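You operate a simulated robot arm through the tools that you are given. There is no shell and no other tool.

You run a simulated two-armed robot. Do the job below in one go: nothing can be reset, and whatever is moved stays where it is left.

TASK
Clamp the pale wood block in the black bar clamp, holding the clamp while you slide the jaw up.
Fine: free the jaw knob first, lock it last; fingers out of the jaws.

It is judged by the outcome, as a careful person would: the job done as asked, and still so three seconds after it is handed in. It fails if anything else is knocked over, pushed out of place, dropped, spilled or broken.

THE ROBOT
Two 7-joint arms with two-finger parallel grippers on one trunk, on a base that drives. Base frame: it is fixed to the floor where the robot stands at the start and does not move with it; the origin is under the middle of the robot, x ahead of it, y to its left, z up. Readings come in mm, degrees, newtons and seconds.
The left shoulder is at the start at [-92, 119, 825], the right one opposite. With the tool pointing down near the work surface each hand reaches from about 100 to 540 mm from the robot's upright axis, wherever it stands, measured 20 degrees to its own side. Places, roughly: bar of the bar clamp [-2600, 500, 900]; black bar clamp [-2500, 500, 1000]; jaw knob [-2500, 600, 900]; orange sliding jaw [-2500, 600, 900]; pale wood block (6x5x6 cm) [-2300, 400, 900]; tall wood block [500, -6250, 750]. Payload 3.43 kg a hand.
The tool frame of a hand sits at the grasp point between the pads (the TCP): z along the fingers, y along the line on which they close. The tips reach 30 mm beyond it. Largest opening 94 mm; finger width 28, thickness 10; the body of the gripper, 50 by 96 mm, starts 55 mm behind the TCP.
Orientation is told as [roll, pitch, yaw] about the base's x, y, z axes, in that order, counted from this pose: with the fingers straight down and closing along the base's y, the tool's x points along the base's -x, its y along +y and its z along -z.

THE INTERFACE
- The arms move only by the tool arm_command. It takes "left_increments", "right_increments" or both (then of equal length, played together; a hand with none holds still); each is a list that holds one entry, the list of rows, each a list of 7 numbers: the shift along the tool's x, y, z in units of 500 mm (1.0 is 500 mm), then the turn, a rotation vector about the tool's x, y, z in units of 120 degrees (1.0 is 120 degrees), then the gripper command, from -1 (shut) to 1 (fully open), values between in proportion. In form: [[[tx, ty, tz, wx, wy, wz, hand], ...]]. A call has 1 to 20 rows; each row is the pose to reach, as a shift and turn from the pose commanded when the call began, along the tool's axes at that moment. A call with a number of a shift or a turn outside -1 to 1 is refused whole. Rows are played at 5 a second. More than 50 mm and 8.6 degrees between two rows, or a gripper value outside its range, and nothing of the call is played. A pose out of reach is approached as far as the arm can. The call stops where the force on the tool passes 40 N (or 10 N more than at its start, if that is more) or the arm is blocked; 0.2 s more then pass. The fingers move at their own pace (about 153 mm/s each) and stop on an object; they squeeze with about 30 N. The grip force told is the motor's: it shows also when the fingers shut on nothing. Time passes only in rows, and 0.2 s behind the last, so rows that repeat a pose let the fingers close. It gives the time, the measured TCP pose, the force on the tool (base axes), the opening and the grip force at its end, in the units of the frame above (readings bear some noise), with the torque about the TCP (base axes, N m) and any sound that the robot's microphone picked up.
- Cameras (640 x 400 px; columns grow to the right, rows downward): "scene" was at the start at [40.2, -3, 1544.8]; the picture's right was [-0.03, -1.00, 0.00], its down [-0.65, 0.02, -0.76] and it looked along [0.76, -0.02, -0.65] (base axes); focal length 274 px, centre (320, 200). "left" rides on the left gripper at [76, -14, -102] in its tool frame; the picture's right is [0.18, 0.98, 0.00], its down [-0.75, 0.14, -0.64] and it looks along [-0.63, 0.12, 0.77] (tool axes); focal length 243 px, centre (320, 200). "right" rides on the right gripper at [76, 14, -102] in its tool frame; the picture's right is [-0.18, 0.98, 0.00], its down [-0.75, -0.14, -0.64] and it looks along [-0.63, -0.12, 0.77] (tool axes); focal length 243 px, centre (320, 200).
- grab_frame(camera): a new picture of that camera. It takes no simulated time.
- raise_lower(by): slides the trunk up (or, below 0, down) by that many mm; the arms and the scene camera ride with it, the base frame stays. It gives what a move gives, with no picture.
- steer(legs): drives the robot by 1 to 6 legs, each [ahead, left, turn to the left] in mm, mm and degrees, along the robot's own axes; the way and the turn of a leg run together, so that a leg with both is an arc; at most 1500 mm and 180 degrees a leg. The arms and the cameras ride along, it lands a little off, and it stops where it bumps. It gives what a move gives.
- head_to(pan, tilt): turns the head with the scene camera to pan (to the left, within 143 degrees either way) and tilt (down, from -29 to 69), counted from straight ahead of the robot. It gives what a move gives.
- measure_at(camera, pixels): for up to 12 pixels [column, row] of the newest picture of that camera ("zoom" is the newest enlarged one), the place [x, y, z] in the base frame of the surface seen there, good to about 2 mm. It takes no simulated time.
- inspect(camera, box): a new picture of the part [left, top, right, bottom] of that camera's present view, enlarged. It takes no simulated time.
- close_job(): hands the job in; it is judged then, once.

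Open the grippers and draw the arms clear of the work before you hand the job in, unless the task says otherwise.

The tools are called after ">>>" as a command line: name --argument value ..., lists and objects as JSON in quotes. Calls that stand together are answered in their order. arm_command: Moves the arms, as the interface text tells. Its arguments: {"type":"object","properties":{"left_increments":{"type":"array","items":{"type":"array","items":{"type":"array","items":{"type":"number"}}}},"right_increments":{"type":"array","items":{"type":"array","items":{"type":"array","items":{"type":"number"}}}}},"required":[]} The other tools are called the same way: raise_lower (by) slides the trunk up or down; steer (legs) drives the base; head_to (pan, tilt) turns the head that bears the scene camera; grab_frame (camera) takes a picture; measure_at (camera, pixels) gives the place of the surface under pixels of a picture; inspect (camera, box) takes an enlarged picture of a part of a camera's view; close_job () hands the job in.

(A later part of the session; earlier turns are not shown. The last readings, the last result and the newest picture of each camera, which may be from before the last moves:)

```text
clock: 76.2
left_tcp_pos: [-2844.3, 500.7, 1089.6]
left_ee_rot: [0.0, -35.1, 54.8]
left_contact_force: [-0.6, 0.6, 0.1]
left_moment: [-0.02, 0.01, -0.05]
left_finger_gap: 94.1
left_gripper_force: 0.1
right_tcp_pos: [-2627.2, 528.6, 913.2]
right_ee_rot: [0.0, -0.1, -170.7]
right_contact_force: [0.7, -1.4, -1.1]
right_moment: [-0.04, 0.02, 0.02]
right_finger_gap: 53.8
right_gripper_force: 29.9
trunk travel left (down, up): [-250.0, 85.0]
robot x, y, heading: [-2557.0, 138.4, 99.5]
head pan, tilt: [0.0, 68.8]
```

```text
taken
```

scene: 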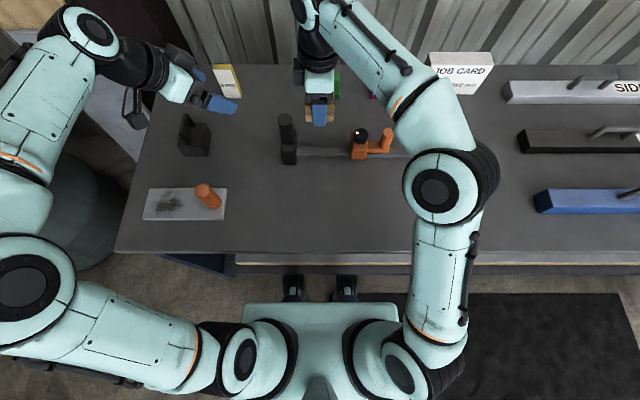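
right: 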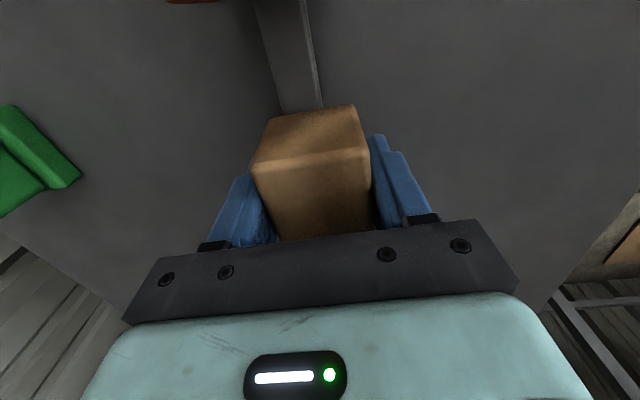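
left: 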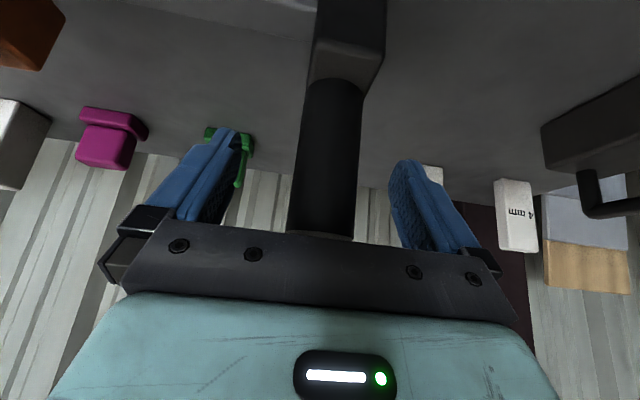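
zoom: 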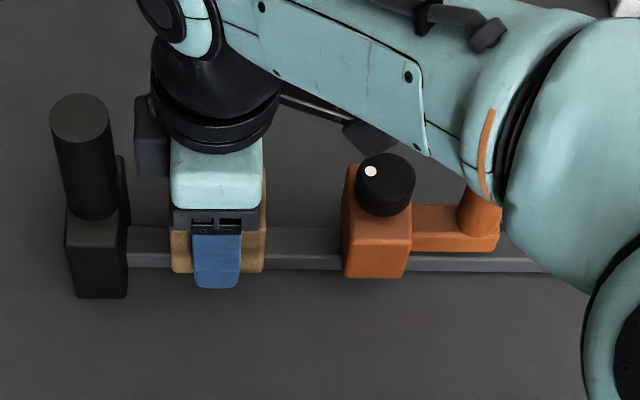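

TCP reads y=528.6, a bit nearer than planned. I check block front face against the bar front face at the same picture.

>>> measure_at --camera "zoom" --pixels '[[182, 250], [182, 262], [252, 250], [252, 262], [150, 262], [150, 257], [300, 262], [320, 262], [215, 280], [140, 240], [310, 240]]'

>>> inspect --camera "scene" --box '[290, 130, 350, 175]'

>>> measure_at --camera "zoom" --pixels '[[150, 220], [150, 250], [380, 220], [380, 250], [70, 270], [70, 285], [500, 270], [500, 285], [560, 270], [560, 285]]'

```text
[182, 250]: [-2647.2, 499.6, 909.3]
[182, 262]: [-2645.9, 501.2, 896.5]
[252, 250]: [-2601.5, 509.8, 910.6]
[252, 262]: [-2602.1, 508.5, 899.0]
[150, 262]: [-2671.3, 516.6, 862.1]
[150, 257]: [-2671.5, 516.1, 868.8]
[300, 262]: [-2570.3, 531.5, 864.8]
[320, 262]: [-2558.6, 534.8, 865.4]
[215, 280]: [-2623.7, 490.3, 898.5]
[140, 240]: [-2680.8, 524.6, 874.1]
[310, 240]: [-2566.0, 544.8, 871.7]
```

```text
8.89 times, centred on (320, 152) of scene
```

zoom: 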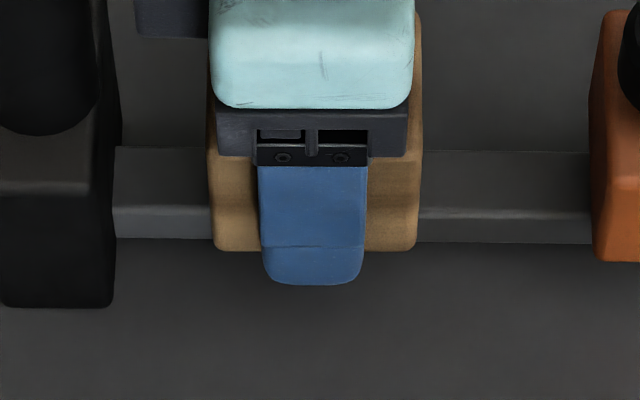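

```text
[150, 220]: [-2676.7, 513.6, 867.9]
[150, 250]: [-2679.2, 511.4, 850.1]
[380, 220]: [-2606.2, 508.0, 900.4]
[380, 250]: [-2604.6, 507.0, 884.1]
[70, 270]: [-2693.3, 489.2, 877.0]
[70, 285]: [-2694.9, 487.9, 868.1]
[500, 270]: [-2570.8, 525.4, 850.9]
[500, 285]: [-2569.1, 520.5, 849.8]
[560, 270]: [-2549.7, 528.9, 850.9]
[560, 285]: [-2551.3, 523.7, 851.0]
```

Block overhang is now 18.4 mm versus 17.1 wanted – good within ~1 mm. I nudge 1 mm back and lower 5 mm, watching the force for touch-down on the bar.

>>> arm_command --right_increments '[[[0, -0.002, 0.003, 0, 0, 0, -1], [0, -0.002, 0.006, 0, 0, 0, -1], [0, -0.002, 0.01, 0, 0, 0, -1], [0, -0.002, 0.01, 0, 0, 0, -1]]]'

```text
clock: 77.2
left_tcp_pos: [-2845.1, 500.6, 1088.6]
left_ee_rot: [0.0, -35.2, 54.7]
left_contact_force: [-0.2, 0.1, 0.3]
left_moment: [-0.01, 0.01, 0.02]
left_finger_gap: 93.7
left_gripper_force: 0.1
right_tcp_pos: [-2627.9, 529.8, 907.7]
right_ee_rot: [0.0, 0.0, -170.7]
right_contact_force: [-1.1, -1.0, -1.2]
right_moment: [0.02, -0.01, -0.01]
right_finger_gap: 53.7
right_gripper_force: 29.9
trunk travel left (down, up): [-250.0, 85.0]
robot x, y, heading: [-2558.6, 135.7, 99.8]
head pan, tilt: [0.0, 68.8]
```

No contact yet (z force only the block's weight). I lower another 3 mm.

>>> arm_command --right_increments '[[[0, 0, 0.002, 0, 0, 0, -1], [0, 0, 0.004, 0, 0, 0, -1], [0, 0, 0.006, 0, 0, 0, -1], [0, 0, 0.006, 0, 0, 0, -1]]]'

>>> inspect --camera "scene" --box '[290, 130, 350, 175]'

```text
clock: 78.2
left_tcp_pos: [-2844.5, 500.3, 1088.8]
left_ee_rot: [0.1, -35.0, 54.6]
left_contact_force: [-0.4, 0.6, -0.1]
left_moment: [0.0, -0.01, 0.01]
left_finger_gap: 94.1
left_gripper_force: 0.1
right_tcp_pos: [-2628.0, 529.1, 906.0]
right_ee_rot: [-0.1, -0.1, -170.7]
right_contact_force: [-0.6, -0.1, 0.8]
right_moment: [0.0, 0.06, -0.02]
right_finger_gap: 53.9
right_gripper_force: 29.6
trunk travel left (down, up): [-250.0, 85.0]
robot x, y, heading: [-2556.4, 138.6, 99.7]
head pan, tilt: [0.0, 68.8]
```

```text
8.89 times, centred on (320, 152) of scene
```

zoom: 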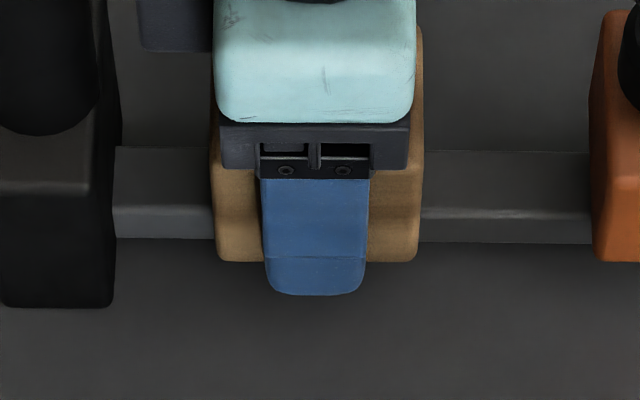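

The z force turned from -1.2 to +0.8 N: it is just beginning to touch. I lower 2 mm more to make sure it rests.

>>> arm_command --right_increments '[[[0, 0, 0.002, 0, 0, 0, -1], [0, 0, 0.004, 0, 0, 0, -1], [0, 0, 0.004, 0, 0, 0, -1]]]'

```text
clock: 79.0
left_tcp_pos: [-2843.6, 499.5, 1089.7]
left_ee_rot: [0.2, -35.1, 54.6]
left_contact_force: [0.4, -0.2, -0.2]
left_moment: [0.03, 0.03, -0.04]
left_finger_gap: 94.0
left_gripper_force: 0.1
right_tcp_pos: [-2627.4, 530.1, 906.2]
right_ee_rot: [-0.1, -0.2, -170.7]
right_contact_force: [2.0, -0.7, 16.5]
right_moment: [-0.07, -0.22, 0.01]
right_finger_gap: 54.0
right_gripper_force: 30.1
trunk travel left (down, up): [-250.0, 85.0]
robot x, y, heading: [-2559.2, 139.0, 99.8]
head pan, tilt: [0.0, 68.8]
```

Firm contact (16.5 N up): the block rests on the bar. I ease up ~1.5 mm to drop the pressing force, then open slowly.

>>> arm_command --right_increments '[[[0, 0, -0.003, 0, 0, 0, -1], [0, 0, -0.003, 0, 0, 0, -1], [0, 0, -0.003, 0, 0, 0, 0.2], [0, 0, -0.003, 0, 0, 0, 0.35], [0, 0, -0.003, 0, 0, 0, 0.6], [0, 0, -0.003, 0, 0, 0, 0.8], [0, 0, -0.003, 0, 0, 0, 0.8]]]'

>>> inspect --camera "scene" --box '[265, 90, 425, 190]'

>>> grab_frame --camera "right"

```text
clock: 80.6
left_tcp_pos: [-2843.0, 500.1, 1089.1]
left_ee_rot: [0.0, -35.0, 54.7]
left_contact_force: [0.1, 0.2, -0.9]
left_moment: [0.04, 0.0, 0.0]
left_finger_gap: 93.8
left_gripper_force: 0.1
right_tcp_pos: [-2628.0, 529.4, 905.7]
right_ee_rot: [0.0, -0.1, -170.7]
right_contact_force: [-0.1, -0.1, -0.1]
right_moment: [0.0, 0.04, 0.01]
right_finger_gap: 84.4
right_gripper_force: 0.1
trunk travel left (down, up): [-250.0, 85.0]
robot x, y, heading: [-2558.1, 137.7, 99.7]
head pan, tilt: [0.0, 68.8]
```

```text
4.00 times, centred on (345, 140) of scene
```

zoom: 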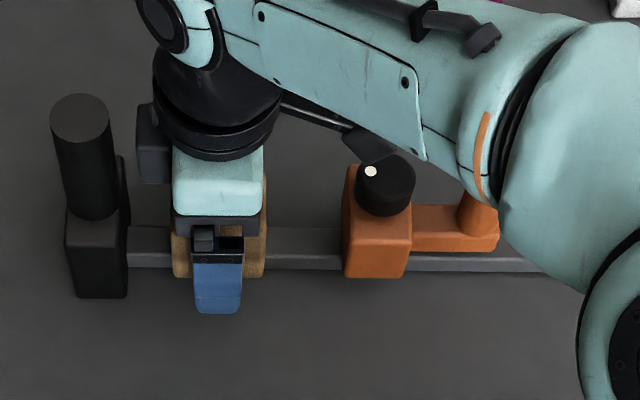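

```text
taken
```

right: 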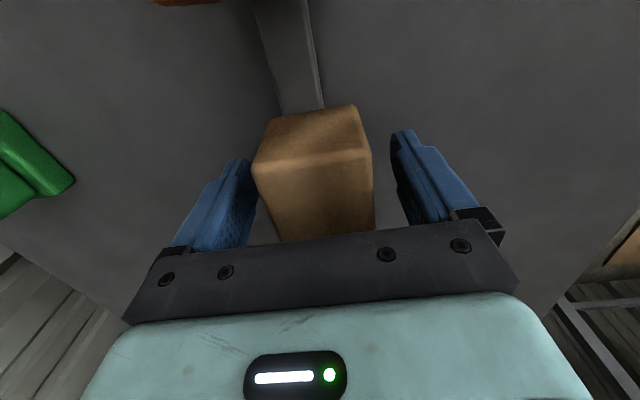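

The fingers are off and the block stands on the bar. I lift the right hand straight up 160 mm.

>>> arm_command --right_increments '[[[0, 0, -0.02, 0, 0, 0, 0.8], [0, 0, -0.06, 0, 0, 0, 0.8], [0, 0, -0.12, 0, 0, 0, 0.8], [0, 0, -0.19, 0, 0, 0, 0.8], [0, 0, -0.26, 0, 0, 0, 0.8], [0, 0, -0.32, 0, 0, 0, 0.8], [0, 0, -0.32, 0, 0, 0, 0.8]]]'

>>> inspect --camera "scene" --box '[265, 90, 425, 190]'

>>> grab_frame --camera "right"

```text
clock: 82.2
left_tcp_pos: [-2843.3, 501.7, 1088.7]
left_ee_rot: [-0.1, -34.9, 54.6]
left_contact_force: [0.0, 0.3, -0.1]
left_moment: [0.01, -0.03, 0.0]
left_finger_gap: 93.9
left_gripper_force: 0.0
right_tcp_pos: [-2629.5, 530.8, 1065.4]
right_ee_rot: [0.0, 0.0, -170.8]
right_contact_force: [-0.2, -0.3, 0.6]
right_moment: [-0.02, -0.01, 0.01]
right_finger_gap: 84.7
right_gripper_force: 0.1
trunk travel left (down, up): [-250.0, 85.0]
robot x, y, heading: [-2557.2, 136.2, 99.9]
head pan, tilt: [0.0, 68.8]
```

```text
4.00 times, centred on (345, 140) of scene
```

zoom: 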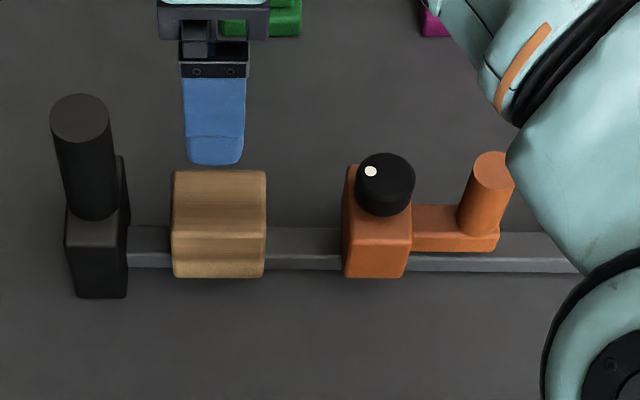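

```text
taken
```

right: 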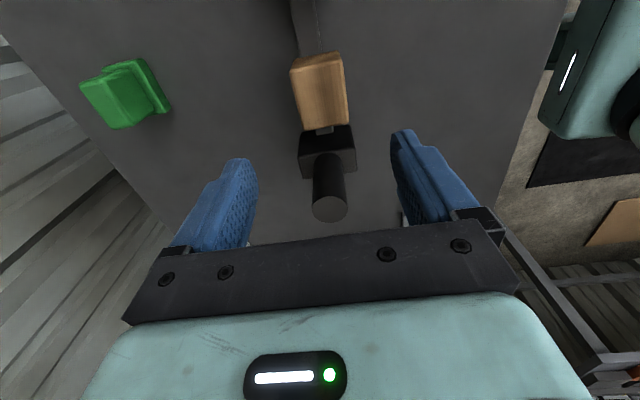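

The block stands squarely on the bar between the jaws. Now I move the right hand over to the orange post (≈(-2463,561)), turning back to yaw ≈99° and narrowing the fingers to ~47 mm.

>>> arm_command --right_increments '[[[0.028, -0.0007, 0, 0, 0, 0.0625, 0.5], [0.056, -0.0013, 0, 0, 0, 0.125, 0.2], [0.0839, -0.002, 0, 0, 0, 0.1875, 0], [0.1119, -0.0026, 0, 0, 0, 0.25, 0], [0.1399, -0.0033, 0, 0, 0, 0.3125, 0], [0.1679, -0.0039, 0, 0, 0, 0.375, 0], [0.1958, -0.0046, 0, 0, 0, 0.4375, 0], [0.2238, -0.0052, 0, 0, 0, 0.5, 0], [0.2518, -0.0059, 0, 0, 0, 0.5625, 0], [0.2798, -0.0065, 0, 0, 0, 0.625, 0], [0.3077, -0.0072, 0, 0, 0, 0.6875, 0], [0.3357, -0.0078, 0, 0, 0, 0.75, 0], [0.3357, -0.0078, 0, 0, 0, 0.75, 0]]]'

>>> grab_frame --camera "scene"

>>> grab_frame --camera "right"

```text
clock: 85.0
left_tcp_pos: [-2843.5, 500.8, 1089.8]
left_ee_rot: [0.0, -35.0, 54.7]
left_contact_force: [0.1, -0.5, -0.4]
left_moment: [-0.04, -0.02, 0.02]
left_finger_gap: 93.9
left_gripper_force: 0.1
right_tcp_pos: [-2462.9, 562.9, 1066.4]
right_ee_rot: [0.0, 0.0, 99.2]
right_contact_force: [0.3, 0.2, -0.2]
right_moment: [0.0, -0.03, 0.01]
right_finger_gap: 47.2
right_gripper_force: 0.1
trunk travel left (down, up): [-250.0, 85.0]
robot x, y, heading: [-2559.9, 139.9, 99.8]
head pan, tilt: [0.0, 68.8]
```

```text
taken
```

scene: 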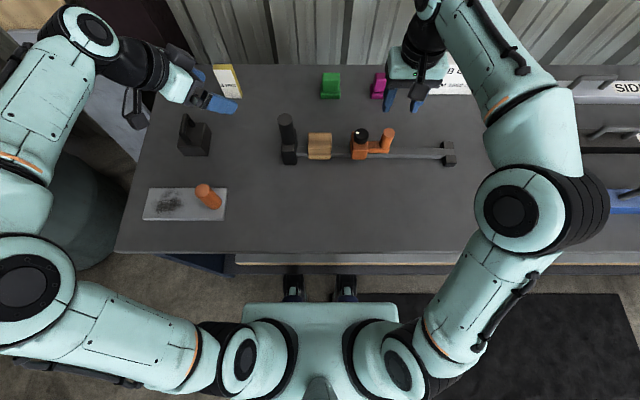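

```text
taken
```

right: 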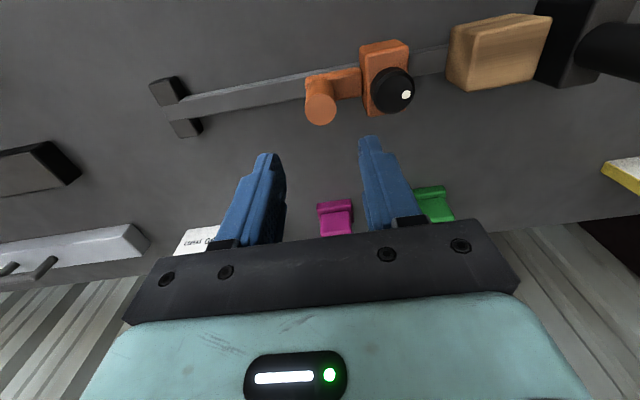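

Right hand waits above the post. Now the left hand returns above the handle (≈(-2705,521.6)) with its new diagonal lean.

>>> arm_command --left_increments '[[[-0.0265, -0.0336, 0.0186, 0, 0, 0, 1], [-0.0531, -0.0672, 0.0372, 0, 0, 0, 1], [-0.0796, -0.1008, 0.0558, 0, 0, 0, 1], [-0.1061, -0.1344, 0.0744, 0, 0, 0, 1], [-0.1327, -0.168, 0.093, 0, 0, 0, 1], [-0.1592, -0.2016, 0.1116, 0, 0, 0, 1], [-0.1592, -0.2016, 0.1116, 0, 0, 0, 1]]]'

>>> grab_frame --camera "left"

>>> inspect --camera "scene" --box '[200, 50, 420, 190]'

```text
clock: 86.6
left_tcp_pos: [-2705.8, 522.3, 1090.7]
left_ee_rot: [0.0, -35.2, 54.6]
left_contact_force: [0.7, 0.0, -0.5]
left_moment: [-0.01, -0.02, 0.02]
left_finger_gap: 93.9
left_gripper_force: 0.1
right_tcp_pos: [-2463.0, 560.7, 1066.6]
right_ee_rot: [0.0, 0.0, 99.3]
right_contact_force: [0.0, -0.7, 0.1]
right_moment: [-0.03, 0.0, -0.02]
right_finger_gap: 47.2
right_gripper_force: 0.0
trunk travel left (down, up): [-250.0, 85.0]
robot x, y, heading: [-2560.2, 136.0, 99.7]
head pan, tilt: [0.0, 68.8]
```

```text
taken
```

left: 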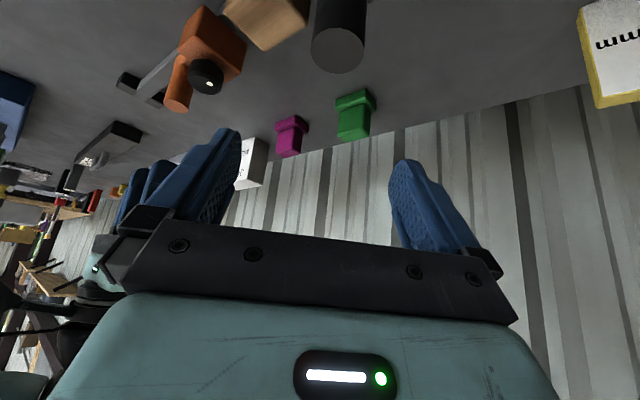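

```text
2.86 times, centred on (310, 120) of scene
```

zoom: 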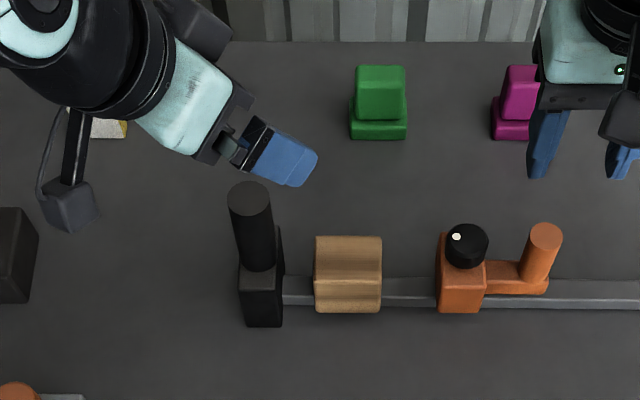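

The handle top appears at (338,50) in the left view, just as in the first approach. I lower the left hand 108 mm to z≈982, open.

>>> arm_command --left_increments '[[[0.0207, 0, 0.0295, 0, 0, 0, 1], [0.0413, 0, 0.0589, 0, 0, 0, 1], [0.062, 0, 0.0884, 0, 0, 0, 1], [0.0826, 0, 0.1179, 0, 0, 0, 1], [0.1033, 0, 0.1474, 0, 0, 0, 1], [0.124, 0, 0.1769, 0, 0, 0, 1], [0.124, 0, 0.1769, 0, 0, 0, 1]]]'

>>> grab_frame --camera "left"

>>> inspect --camera "scene" --box '[200, 50, 420, 190]'

```text
clock: 88.2
left_tcp_pos: [-2704.7, 522.0, 982.8]
left_ee_rot: [0.0, -34.9, 54.7]
left_contact_force: [-0.6, -0.1, 0.0]
left_moment: [0.03, -0.01, 0.0]
left_finger_gap: 94.1
left_gripper_force: 0.0
right_tcp_pos: [-2462.4, 561.5, 1065.8]
right_ee_rot: [0.0, 0.0, 99.2]
right_contact_force: [0.2, 0.3, -0.8]
right_moment: [0.02, 0.04, 0.01]
right_finger_gap: 46.7
right_gripper_force: 0.0
trunk travel left (down, up): [-250.0, 85.0]
robot x, y, heading: [-2558.4, 137.9, 99.5]
head pan, tilt: [0.0, 68.8]
```

```text
taken
```

left: 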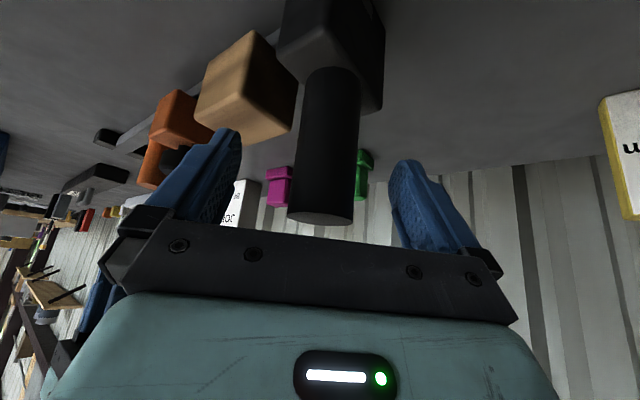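

```text
2.86 times, centred on (310, 120) of scene
```

zoom: 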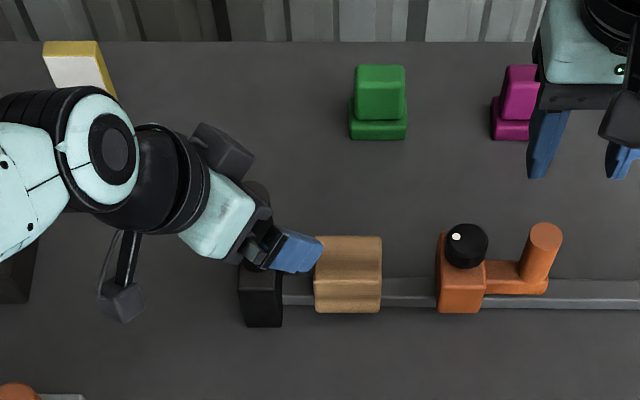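

The handle is between the fingers; the near finger is above the block's top level. I close the left hand on the handle.

>>> arm_command --left_increments '[[[0, 0, 0, 0, 0, 0, 0.2], [0, 0, 0, 0, 0, 0, -0.1], [0, 0, 0, 0, 0, 0, -1], [0, 0, 0, 0, 0, 0, -1]]]'

>>> inspect --camera "scene" --box '[265, 90, 425, 190]'

>>> measure_at --camera "zoom" --pixels '[[490, 170], [475, 170], [505, 170], [490, 158], [490, 182], [385, 170], [220, 185], [220, 210], [185, 180], [255, 180], [345, 220], [350, 190]]'

```text
clock: 89.2
left_tcp_pos: [-2703.9, 521.6, 983.2]
left_ee_rot: [0.1, -34.9, 54.7]
left_contact_force: [-3.5, 1.4, -0.1]
left_moment: [-0.09, 0.04, 0.12]
left_finger_gap: 37.1
left_gripper_force: 30.1
right_tcp_pos: [-2463.3, 561.8, 1066.0]
right_ee_rot: [0.1, 0.0, 99.3]
right_contact_force: [0.0, -0.1, -0.2]
right_moment: [0.01, 0.0, -0.02]
right_finger_gap: 47.3
right_gripper_force: 0.1
trunk travel left (down, up): [-250.0, 85.0]
robot x, y, heading: [-2558.1, 137.3, 99.9]
head pan, tilt: [0.0, 68.8]
```

```text
4.00 times, centred on (345, 140) of scene
```

zoom: 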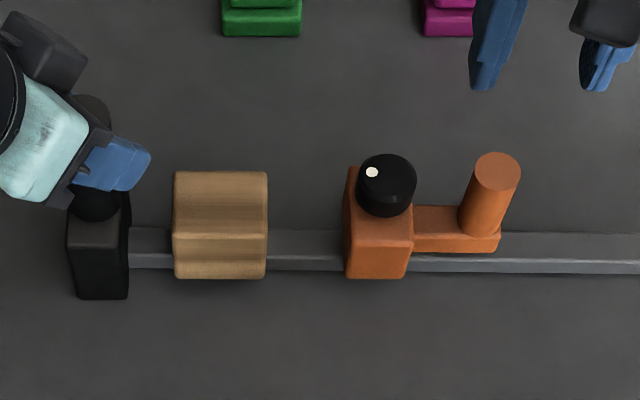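

```text
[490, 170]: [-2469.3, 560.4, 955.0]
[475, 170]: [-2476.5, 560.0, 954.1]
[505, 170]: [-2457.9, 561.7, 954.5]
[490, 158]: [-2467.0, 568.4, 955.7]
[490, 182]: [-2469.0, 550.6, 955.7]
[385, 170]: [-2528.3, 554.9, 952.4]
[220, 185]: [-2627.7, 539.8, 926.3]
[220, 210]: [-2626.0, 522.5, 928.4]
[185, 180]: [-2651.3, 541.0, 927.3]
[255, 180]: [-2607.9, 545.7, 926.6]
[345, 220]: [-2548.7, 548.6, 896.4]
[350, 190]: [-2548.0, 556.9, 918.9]
```

The left hand holds the handle again (30 N). The post top centre is (-2463.5,561), right under the right TCP, so I lower the right hand to z≈941 around it.

>>> arm_command --right_increments '[[[0, 0, 0.05, 0, 0, 0, 0], [0, 0, 0.1, 0, 0, 0, 0], [0, 0, 0.15, 0, 0, 0, 0], [0, 0, 0.19, 0, 0, 0, 0], [0, 0, 0.22, 0, 0, 0, 0], [0, 0, 0.25, 0, 0, 0, 0], [0, 0, 0.25, 0, 0, 0, 0]]]'

>>> grab_frame --camera "right"

>>> inspect --camera "scene" --box '[265, 70, 445, 190]'

```text
clock: 90.8
left_tcp_pos: [-2705.2, 521.7, 982.8]
left_ee_rot: [0.1, -35.0, 54.8]
left_contact_force: [-5.0, 0.9, 1.1]
left_moment: [-0.02, -0.08, -0.01]
left_finger_gap: 37.1
left_gripper_force: 29.8
right_tcp_pos: [-2463.3, 561.6, 939.4]
right_ee_rot: [0.1, 0.1, 99.2]
right_contact_force: [0.1, -0.2, 0.6]
right_moment: [-0.04, -0.02, 0.0]
right_finger_gap: 47.1
right_gripper_force: 0.0
trunk travel left (down, up): [-250.0, 85.0]
robot x, y, heading: [-2557.6, 134.2, 99.7]
head pan, tilt: [0.0, 68.8]
```

```text
taken
```

right: 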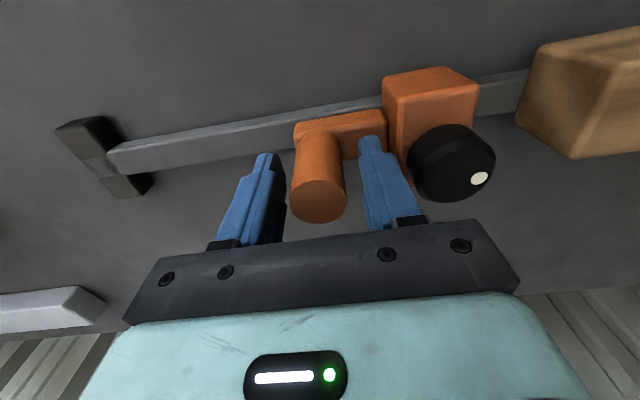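

```text
3.33 times, centred on (355, 130) of scene
```

zoom: 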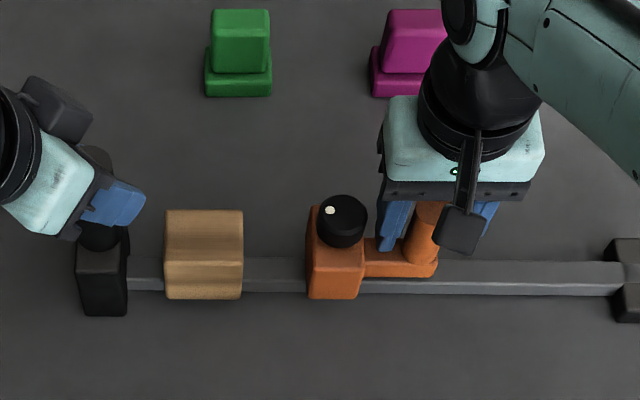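

The fingers straddle the orange post. I close on it, then slide the jaw 45 mm along the bar toward the block at a gentle pace.

>>> arm_command --right_increments '[[[0, 0, 0, 0, 0, 0, -0.2], [0, 0, 0, 0, 0, 0, -1], [0, 0, 0, 0, 0, 0, -1], [0, 0.01, 0, 0, 0, 0, -1], [0, 0.02, 0, 0, 0, 0, -1], [0, 0.03, 0, 0, 0, 0, -1], [0, 0.04, 0, 0, 0, 0, -1], [0, 0.05, 0, 0, 0, 0, -1], [0, 0.06, 0, 0, 0, 0, -1], [0, 0.07, 0, 0, 0, 0, -1], [0, 0.08, 0, 0, 0, 0, -1], [0, 0.09, 0, 0, 0, 0, -1], [0, 0.09, 0, 0, 0, 0, -1]]]'

>>> inspect --camera "scene" --box '[265, 70, 445, 190]'

>>> grab_frame --camera "right"

```text
clock: 93.6
left_tcp_pos: [-2705.2, 521.7, 982.6]
left_ee_rot: [0.0, -35.0, 54.7]
left_contact_force: [-11.1, -4.7, 5.2]
left_moment: [-0.18, 0.05, -0.18]
left_finger_gap: 37.2
left_gripper_force: 29.3
right_tcp_pos: [-2506.5, 555.2, 940.4]
right_ee_rot: [0.0, 0.1, 99.2]
right_contact_force: [8.1, 4.2, -0.2]
right_moment: [0.37, 0.54, -0.23]
right_finger_gap: 27.6
right_gripper_force: 30.0
trunk travel left (down, up): [-250.0, 85.0]
robot x, y, heading: [-2560.1, 140.5, 99.8]
head pan, tilt: [0.0, 68.8]
```

```text
3.33 times, centred on (355, 130) of scene
```

zoom: 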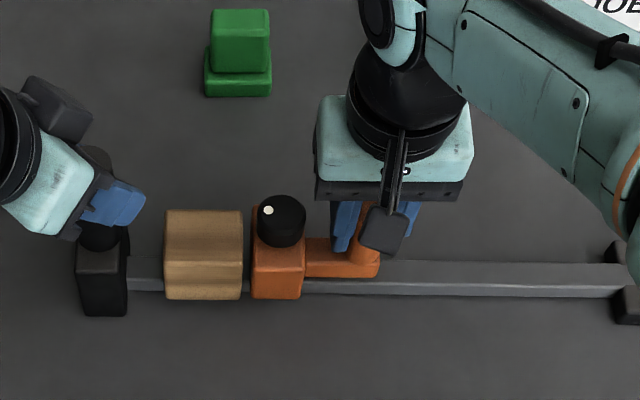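

```text
taken
```

right: 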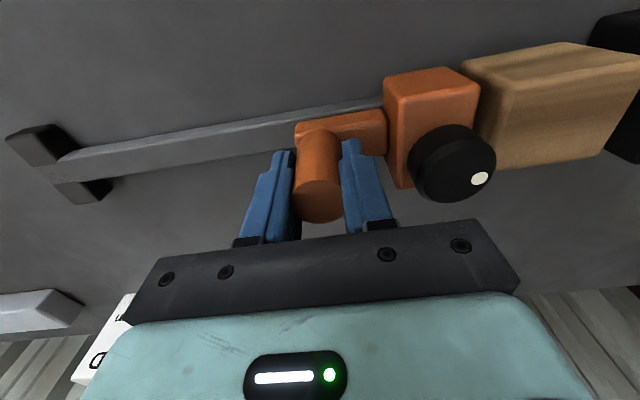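

The jaw follows smoothly (≈9 N friction) and is ~8 mm from the block. I slide 30 mm more, slowly, so it takes the block along toward the fixed jaw.

>>> arm_command --right_increments '[[[0, 0.006, 0, 0, 0, 0, -1], [0, 0.012, 0, 0, 0, 0, -1], [0, 0.018, 0, 0, 0, 0, -1], [0, 0.024, 0, 0, 0, 0, -1], [0, 0.03, 0, 0, 0, 0, -1], [0, 0.036, 0, 0, 0, 0, -1], [0, 0.042, 0, 0, 0, 0, -1], [0, 0.048, 0, 0, 0, 0, -1], [0, 0.054, 0, 0, 0, 0, -1], [0, 0.06, 0, 0, 0, 0, -1], [0, 0.06, 0, 0, 0, 0, -1]]]'

>>> inspect --camera "scene" --box '[265, 70, 445, 190]'

>>> grab_frame --camera "right"

```text
clock: 96.0
left_tcp_pos: [-2703.4, 522.1, 981.8]
left_ee_rot: [0.1, -35.1, 54.9]
left_contact_force: [-8.5, -2.6, 6.3]
left_moment: [-0.26, 0.03, -0.2]
left_finger_gap: 37.0
left_gripper_force: 29.6
right_tcp_pos: [-2537.0, 548.7, 941.1]
right_ee_rot: [0.0, 0.0, 99.4]
right_contact_force: [6.4, 3.5, -3.7]
right_moment: [0.41, -0.61, -0.15]
right_finger_gap: 27.4
right_gripper_force: 30.3
trunk travel left (down, up): [-250.0, 85.0]
robot x, y, heading: [-2560.8, 136.7, 99.7]
head pan, tilt: [0.0, 68.8]
```

```text
3.33 times, centred on (355, 130) of scene
```

zoom: 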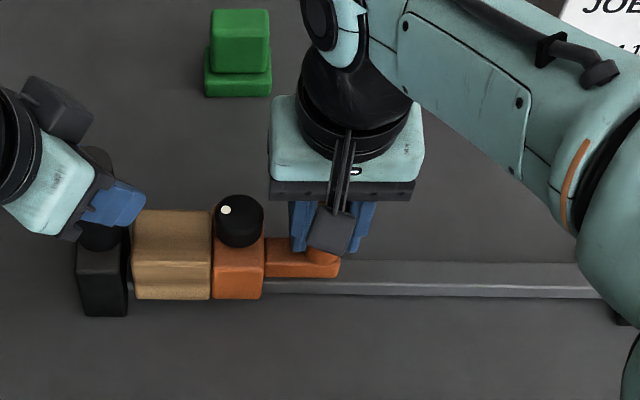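

```text
taken
```

right: 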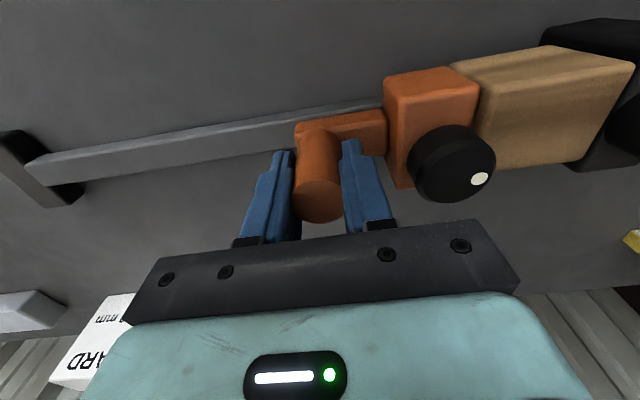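

The block is being carried squarely, with about 5 mm left to the fixed jaw. I advance 6 mm in small steps and watch for the force to rise.

>>> arm_command --right_increments '[[[0, 0.003, 0, 0, 0, 0, -1], [0, 0.006, 0, 0, 0, 0, -1], [0, 0.009, 0, 0, 0, 0, -1], [0, 0.012, 0, 0, 0, 0, -1], [0, 0.012, 0, 0, 0, 0, -1]]]'

>>> inspect --camera "scene" --box '[275, 110, 375, 180]'

```text
clock: 97.2
left_tcp_pos: [-2704.5, 520.9, 982.7]
left_ee_rot: [0.0, -35.0, 54.7]
left_contact_force: [-6.2, -1.4, 3.3]
left_moment: [0.01, 0.07, -0.07]
left_finger_gap: 37.2
left_gripper_force: 30.0
right_tcp_pos: [-2542.3, 548.7, 940.8]
right_ee_rot: [0.1, -0.1, 99.3]
right_contact_force: [8.5, 1.7, 0.3]
right_moment: [0.14, -0.67, -0.01]
right_finger_gap: 27.4
right_gripper_force: 29.7
trunk travel left (down, up): [-250.0, 85.0]
robot x, y, heading: [-2557.8, 134.3, 99.6]
head pan, tilt: [0.0, 68.8]
```

```text
5.71 times, centred on (325, 145) of scene
```

zoom: 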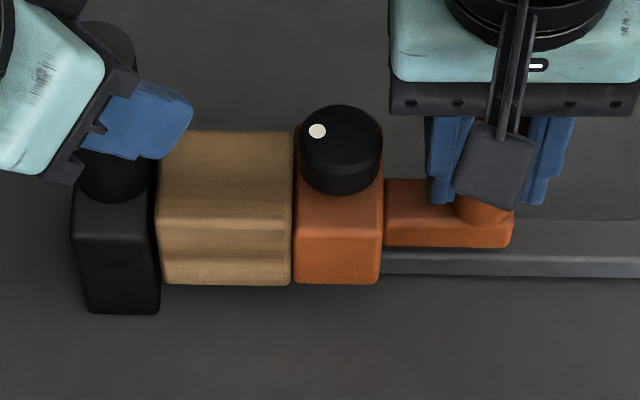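

The gap to the fixed jaw has nearly closed, force still ~8 N. I advance 4 mm more in 1 mm steps.

>>> arm_command --right_increments '[[[0, 0.002, 0, 0, 0, 0, -1], [0, 0.004, 0, 0, 0, 0, -1], [0, 0.006, 0, 0, 0, 0, -1], [0, 0.008, 0, 0, 0, 0, -1], [0, 0.008, 0, 0, 0, 0, -1]]]'

>>> inspect --camera "scene" --box '[275, 110, 375, 180]'

```text
clock: 98.4
left_tcp_pos: [-2704.7, 522.0, 982.4]
left_ee_rot: [0.3, -35.0, 54.8]
left_contact_force: [-13.2, -2.9, 3.6]
left_moment: [0.1, -0.25, -0.06]
left_finger_gap: 36.9
left_gripper_force: 29.8
right_tcp_pos: [-2545.2, 547.5, 940.4]
right_ee_rot: [-0.1, 0.0, 99.2]
right_contact_force: [17.4, 3.7, -0.3]
right_moment: [-0.23, 0.56, -0.04]
right_finger_gap: 27.4
right_gripper_force: 29.7
trunk travel left (down, up): [-250.0, 85.0]
robot x, y, heading: [-2561.9, 140.1, 99.8]
head pan, tilt: [0.0, 68.8]
```

```text
5.71 times, centred on (325, 145) of scene
```

zoom: 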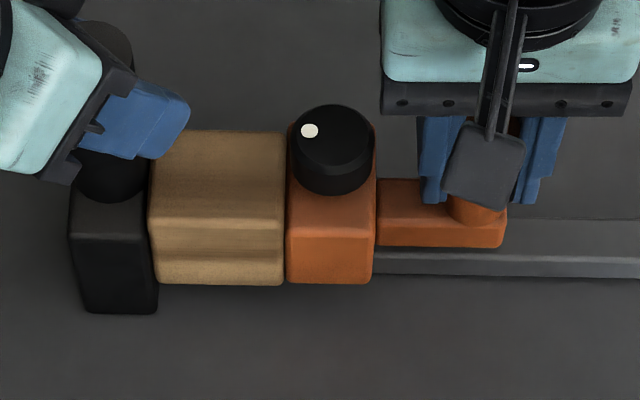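

Force rose to ~17 N with no visible gap: block is seated between both jaws. I press 2 mm further to seat it firmly.

>>> arm_command --right_increments '[[[0, 0.002, 0, 0, 0, 0, -1], [0, 0.004, 0, 0, 0, 0, -1], [0, 0.004, 0, 0, 0, 0, -1]]]'

>>> inspect --camera "scene" --box '[275, 110, 375, 180]'

>>> grab_frame --camera "right"

```text
clock: 99.2
left_tcp_pos: [-2704.3, 523.3, 982.9]
left_ee_rot: [0.1, -35.0, 54.8]
left_contact_force: [-22.2, 0.9, 2.6]
left_moment: [-0.18, -0.16, 0.09]
left_finger_gap: 37.0
left_gripper_force: 30.4
right_tcp_pos: [-2546.6, 547.7, 939.6]
right_ee_rot: [-0.1, 0.0, 99.1]
right_contact_force: [26.6, 0.1, -0.1]
right_moment: [-0.07, 0.56, 0.07]
right_finger_gap: 27.5
right_gripper_force: 30.1
trunk travel left (down, up): [-250.0, 85.0]
robot x, y, heading: [-2559.7, 136.5, 99.8]
head pan, tilt: [0.0, 68.8]
```

```text
5.71 times, centred on (325, 145) of scene
```

zoom: 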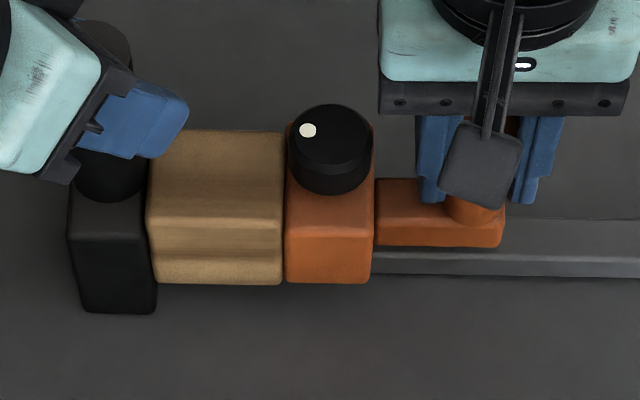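

```text
taken
```

right: 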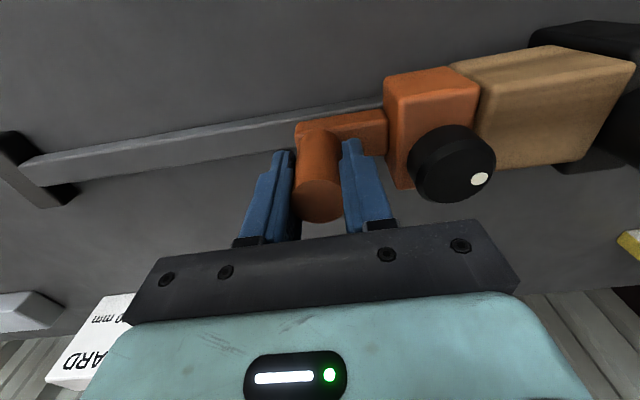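

The jaw presses at ~27 N. I open the right fingers to 47 mm and lift 125 mm off the post, the left hand still holding the clamp.

>>> arm_command --right_increments '[[[0, 0.004, 0, 0, 0, 0, -0.2], [0, 0.002, 0, 0, 0, 0, 0], [0, 0.002, 0, 0, 0, 0, 0], [0, 0.002, -0.03, 0, 0, 0, 0], [0, 0.002, -0.08, 0, 0, 0, 0], [0, 0.002, -0.14, 0, 0, 0, 0], [0, 0.002, -0.2, 0, 0, 0, 0], [0, 0.002, -0.25, 0, 0, 0, 0], [0, 0.002, -0.25, 0, 0, 0, 0]]]'

>>> inspect --camera "scene" --box '[275, 110, 375, 180]'

>>> measure_at --camera "zoom" --pixels '[[330, 115], [330, 130], [330, 145], [308, 130], [350, 130], [308, 131], [215, 150], [215, 200], [330, 200], [330, 170]]'

>>> grab_frame --camera "right"

```text
clock: 101.2
left_tcp_pos: [-2704.0, 521.0, 983.5]
left_ee_rot: [0.0, -34.9, 54.5]
left_contact_force: [2.6, -1.1, -0.3]
left_moment: [0.11, -0.32, -0.3]
left_finger_gap: 37.1
left_gripper_force: 29.9
right_tcp_pos: [-2547.7, 549.0, 1066.7]
right_ee_rot: [0.0, 0.0, 99.3]
right_contact_force: [0.0, -0.2, -1.1]
right_moment: [0.0, 0.02, 0.01]
right_finger_gap: 47.0
right_gripper_force: 0.0
trunk travel left (down, up): [-250.0, 85.0]
robot x, y, heading: [-2559.5, 137.3, 100.0]
head pan, tilt: [0.0, 68.8]
```

```text
5.71 times, centred on (325, 145) of scene
```

zoom: 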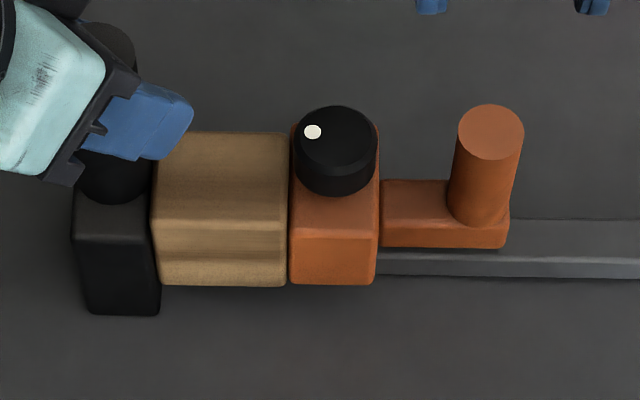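

```text
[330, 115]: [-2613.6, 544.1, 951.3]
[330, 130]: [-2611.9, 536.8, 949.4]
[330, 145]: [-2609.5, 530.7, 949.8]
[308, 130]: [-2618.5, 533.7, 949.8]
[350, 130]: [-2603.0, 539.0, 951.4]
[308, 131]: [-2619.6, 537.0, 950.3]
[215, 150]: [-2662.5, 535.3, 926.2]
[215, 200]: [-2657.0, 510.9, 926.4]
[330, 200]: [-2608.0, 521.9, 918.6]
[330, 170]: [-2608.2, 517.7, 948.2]
```

```text
taken
```

right: 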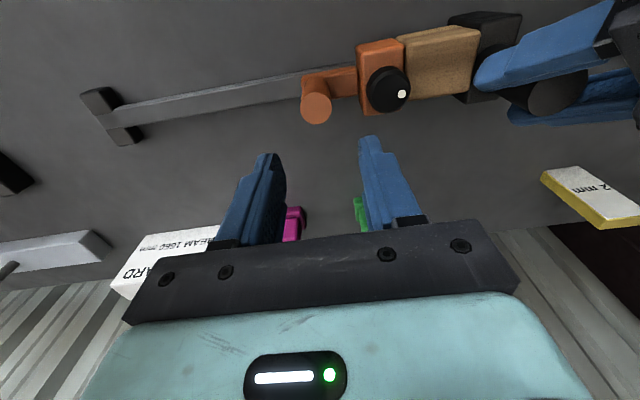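

The jaw stays against the block by friction; knob centre now ≈(-2607.5,534.3), top z≈951, block top z≈926.5, dot pointing left. I bring the right hand over the knob, turning counter-clockwise first (100°), to have room to turn the knob clockwise later.

>>> arm_command --right_increments '[[[0.0007, 0.0094, 0, 0, 0, -0.0641, 0.2], [0.0015, 0.0189, 0, 0, 0, -0.1282, 0.2], [0.0022, 0.0283, 0, 0, 0, -0.1923, 0.2], [0.003, 0.0378, 0, 0, 0, -0.2564, 0.2], [0.0037, 0.0472, 0, 0, 0, -0.3205, 0.2], [0.0044, 0.0567, 0, 0, 0, -0.3846, 0.2], [0.0052, 0.0661, 0, 0, 0, -0.4487, 0.2], [0.0059, 0.0756, 0, 0, 0, -0.5128, 0.2], [0.0066, 0.085, 0, 0, 0, -0.5769, 0.2], [0.0074, 0.0945, 0, 0, 0, -0.641, 0.2], [0.0081, 0.1039, 0, 0, 0, -0.7051, 0.2], [0.0089, 0.1134, 0, 0, 0, -0.7692, 0.2], [0.0096, 0.1228, 0, 0, 0, -0.8333, 0.2], [0.0096, 0.1228, 0, 0, 0, -0.8333, 0.2]]]'

>>> grab_frame --camera "scene"

>>> grab_frame --camera "right"

```text
clock: 104.2
left_tcp_pos: [-2703.3, 522.9, 982.7]
left_ee_rot: [-0.1, -35.1, 54.6]
left_contact_force: [2.1, -0.8, 0.2]
left_moment: [0.02, 0.07, -0.03]
left_finger_gap: 37.4
left_gripper_force: 30.2
right_tcp_pos: [-2609.7, 532.5, 1065.4]
right_ee_rot: [0.0, 0.0, -160.6]
right_contact_force: [0.0, 0.4, 0.2]
right_moment: [0.04, 0.01, -0.02]
right_finger_gap: 56.3
right_gripper_force: 0.1
trunk travel left (down, up): [-250.0, 85.0]
robot x, y, heading: [-2558.2, 138.5, 99.7]
head pan, tilt: [0.0, 68.8]
```

```text
taken
```

scene: 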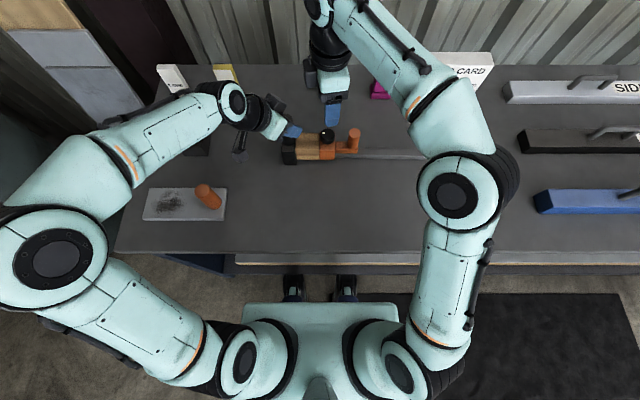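

```text
taken
```

right: 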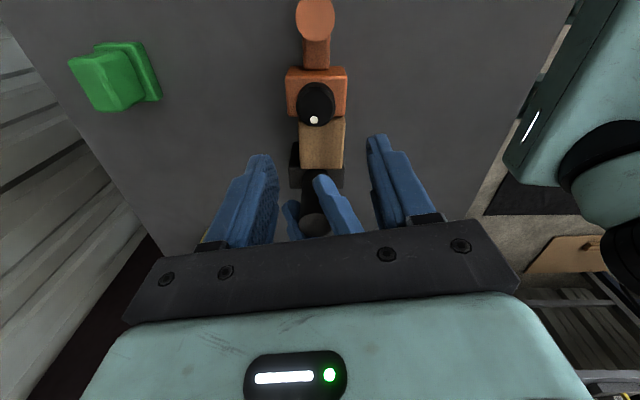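

Yaw is now 199°. I measure the knob top centre with the right camera (knob at (315,102)) and turn another 42°.

>>> inspect --camera "right" --box '[270, 60, 370, 140]'

>>> measure_at --camera "right" --pixels '[[305, 105], [315, 105], [325, 105], [315, 95], [315, 115], [314, 120], [315, 22], [320, 140]]'

>>> arm_command --right_increments '[[[0, 0, 0, 0, 0, -0.0583, 0.2], [0, 0, 0, 0, 0, -0.1167, 0.2], [0, 0, 0, 0, 0, -0.175, 0.2], [0, 0, 0, 0, 0, -0.2333, 0.2], [0, 0, 0, 0, 0, -0.2917, 0.2], [0, 0, 0, 0, 0, -0.35, 0.2], [0, 0, 0, 0, 0, -0.35, 0.2]]]'

>>> inspect --camera "right" --box '[240, 40, 400, 160]'

```text
5.00 times, centred on (320, 100) of right
```

zoom: 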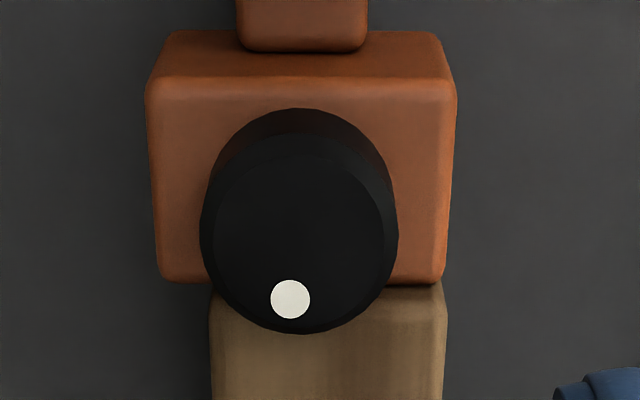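

```text
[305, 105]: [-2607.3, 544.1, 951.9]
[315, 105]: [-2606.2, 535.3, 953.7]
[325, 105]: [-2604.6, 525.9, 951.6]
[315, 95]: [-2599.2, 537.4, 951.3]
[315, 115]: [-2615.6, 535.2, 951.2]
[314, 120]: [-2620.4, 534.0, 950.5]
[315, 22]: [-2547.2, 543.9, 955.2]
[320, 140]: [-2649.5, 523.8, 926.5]
```

```text
clock: 105.8
left_tcp_pos: [-2704.1, 521.9, 982.5]
left_ee_rot: [0.0, -35.0, 54.8]
left_contact_force: [1.6, -1.2, 0.0]
left_moment: [-0.03, 0.06, -0.03]
left_finger_gap: 37.1
left_gripper_force: 30.0
right_tcp_pos: [-2608.4, 532.5, 1065.2]
right_ee_rot: [0.1, 0.0, -118.5]
right_contact_force: [0.8, -0.3, -0.3]
right_moment: [0.0, 0.0, 0.0]
right_finger_gap: 56.5
right_gripper_force: 0.0
trunk travel left (down, up): [-250.0, 85.0]
robot x, y, heading: [-2558.5, 136.1, 99.6]
head pan, tilt: [0.0, 68.8]
```

```text
3.33 times, centred on (320, 100) of right
```

zoom: 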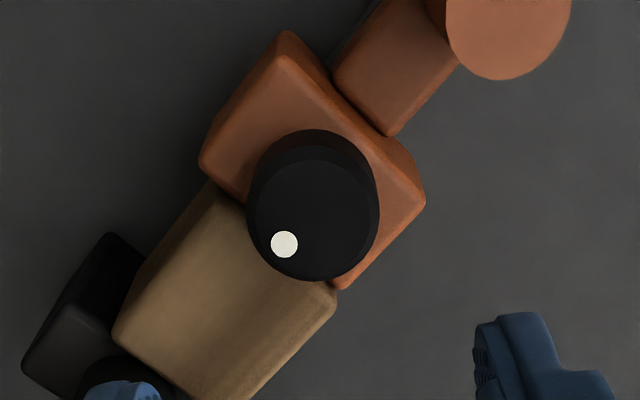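

The knob centre measures ≈(-2607.5,534.7), the TCP about (-2608.8,532.5). I double-check in the present view at (318,104).

>>> measure_at --camera "right" --pixels '[[318, 104], [303, 104], [333, 104], [318, 92], [318, 118], [309, 113]]'

```text
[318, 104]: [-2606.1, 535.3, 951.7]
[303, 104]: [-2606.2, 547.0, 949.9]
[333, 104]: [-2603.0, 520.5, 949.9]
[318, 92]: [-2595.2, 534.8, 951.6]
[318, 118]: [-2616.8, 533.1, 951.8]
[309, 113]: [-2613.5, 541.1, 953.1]
```

Those came from the older frame; I measure on the newest enlarged picture instead (knob centre zoom (313,214), dot (284,244)).

>>> measure_at --camera "zoom" --pixels '[[313, 214], [260, 214], [365, 214], [313, 170], [313, 262], [284, 244]]'

```text
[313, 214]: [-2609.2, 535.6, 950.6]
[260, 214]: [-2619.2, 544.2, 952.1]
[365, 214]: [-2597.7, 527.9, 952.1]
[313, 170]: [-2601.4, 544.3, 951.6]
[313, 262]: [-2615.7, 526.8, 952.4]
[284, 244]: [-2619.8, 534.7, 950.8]
```

Knob centre ≈(-2608,535.3); I shift ~3 mm to match and lower to TCP z≈961, so the tips stay above the block's top (926.5) and grip the knob's upper part.

>>> arm_command --right_increments '[[[0.0057, -0.0008, 0.04, 0, 0, 0, 0.2], [0.0057, -0.0008, 0.09, 0, 0, 0, 0.2], [0.0057, -0.0008, 0.14, 0, 0, 0, 0.2], [0.0057, -0.0008, 0.18, 0, 0, 0, 0.2], [0.0057, -0.0008, 0.2084, 0, 0, 0, 0.2], [0.0057, -0.0008, 0.2084, 0, 0, 0, 0.2]]]'

>>> grab_frame --camera "right"

>>> inspect --camera "scene" --box '[255, 70, 415, 190]'

```text
clock: 107.2
left_tcp_pos: [-2703.8, 521.4, 983.0]
left_ee_rot: [0.0, -35.0, 54.7]
left_contact_force: [2.2, -1.9, -0.5]
left_moment: [-0.01, 0.01, -0.05]
left_finger_gap: 37.4
left_gripper_force: 29.5
right_tcp_pos: [-2607.4, 535.9, 961.0]
right_ee_rot: [-0.1, 0.0, -118.7]
right_contact_force: [0.8, -0.7, 0.6]
right_moment: [0.01, 0.01, -0.03]
right_finger_gap: 56.3
right_gripper_force: 0.0
trunk travel left (down, up): [-250.0, 85.0]
robot x, y, heading: [-2559.5, 136.0, 99.6]
head pan, tilt: [0.0, 68.8]
```

```text
taken
```

right: 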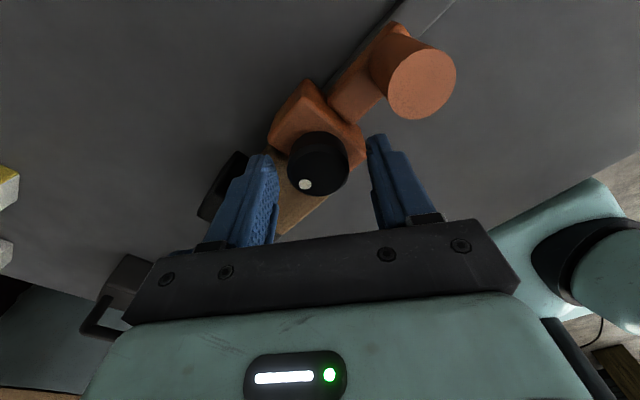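

```text
3.33 times, centred on (335, 130) of scene
```

zoom: 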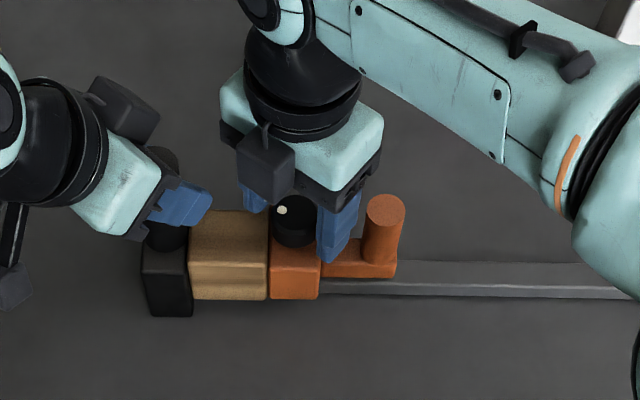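

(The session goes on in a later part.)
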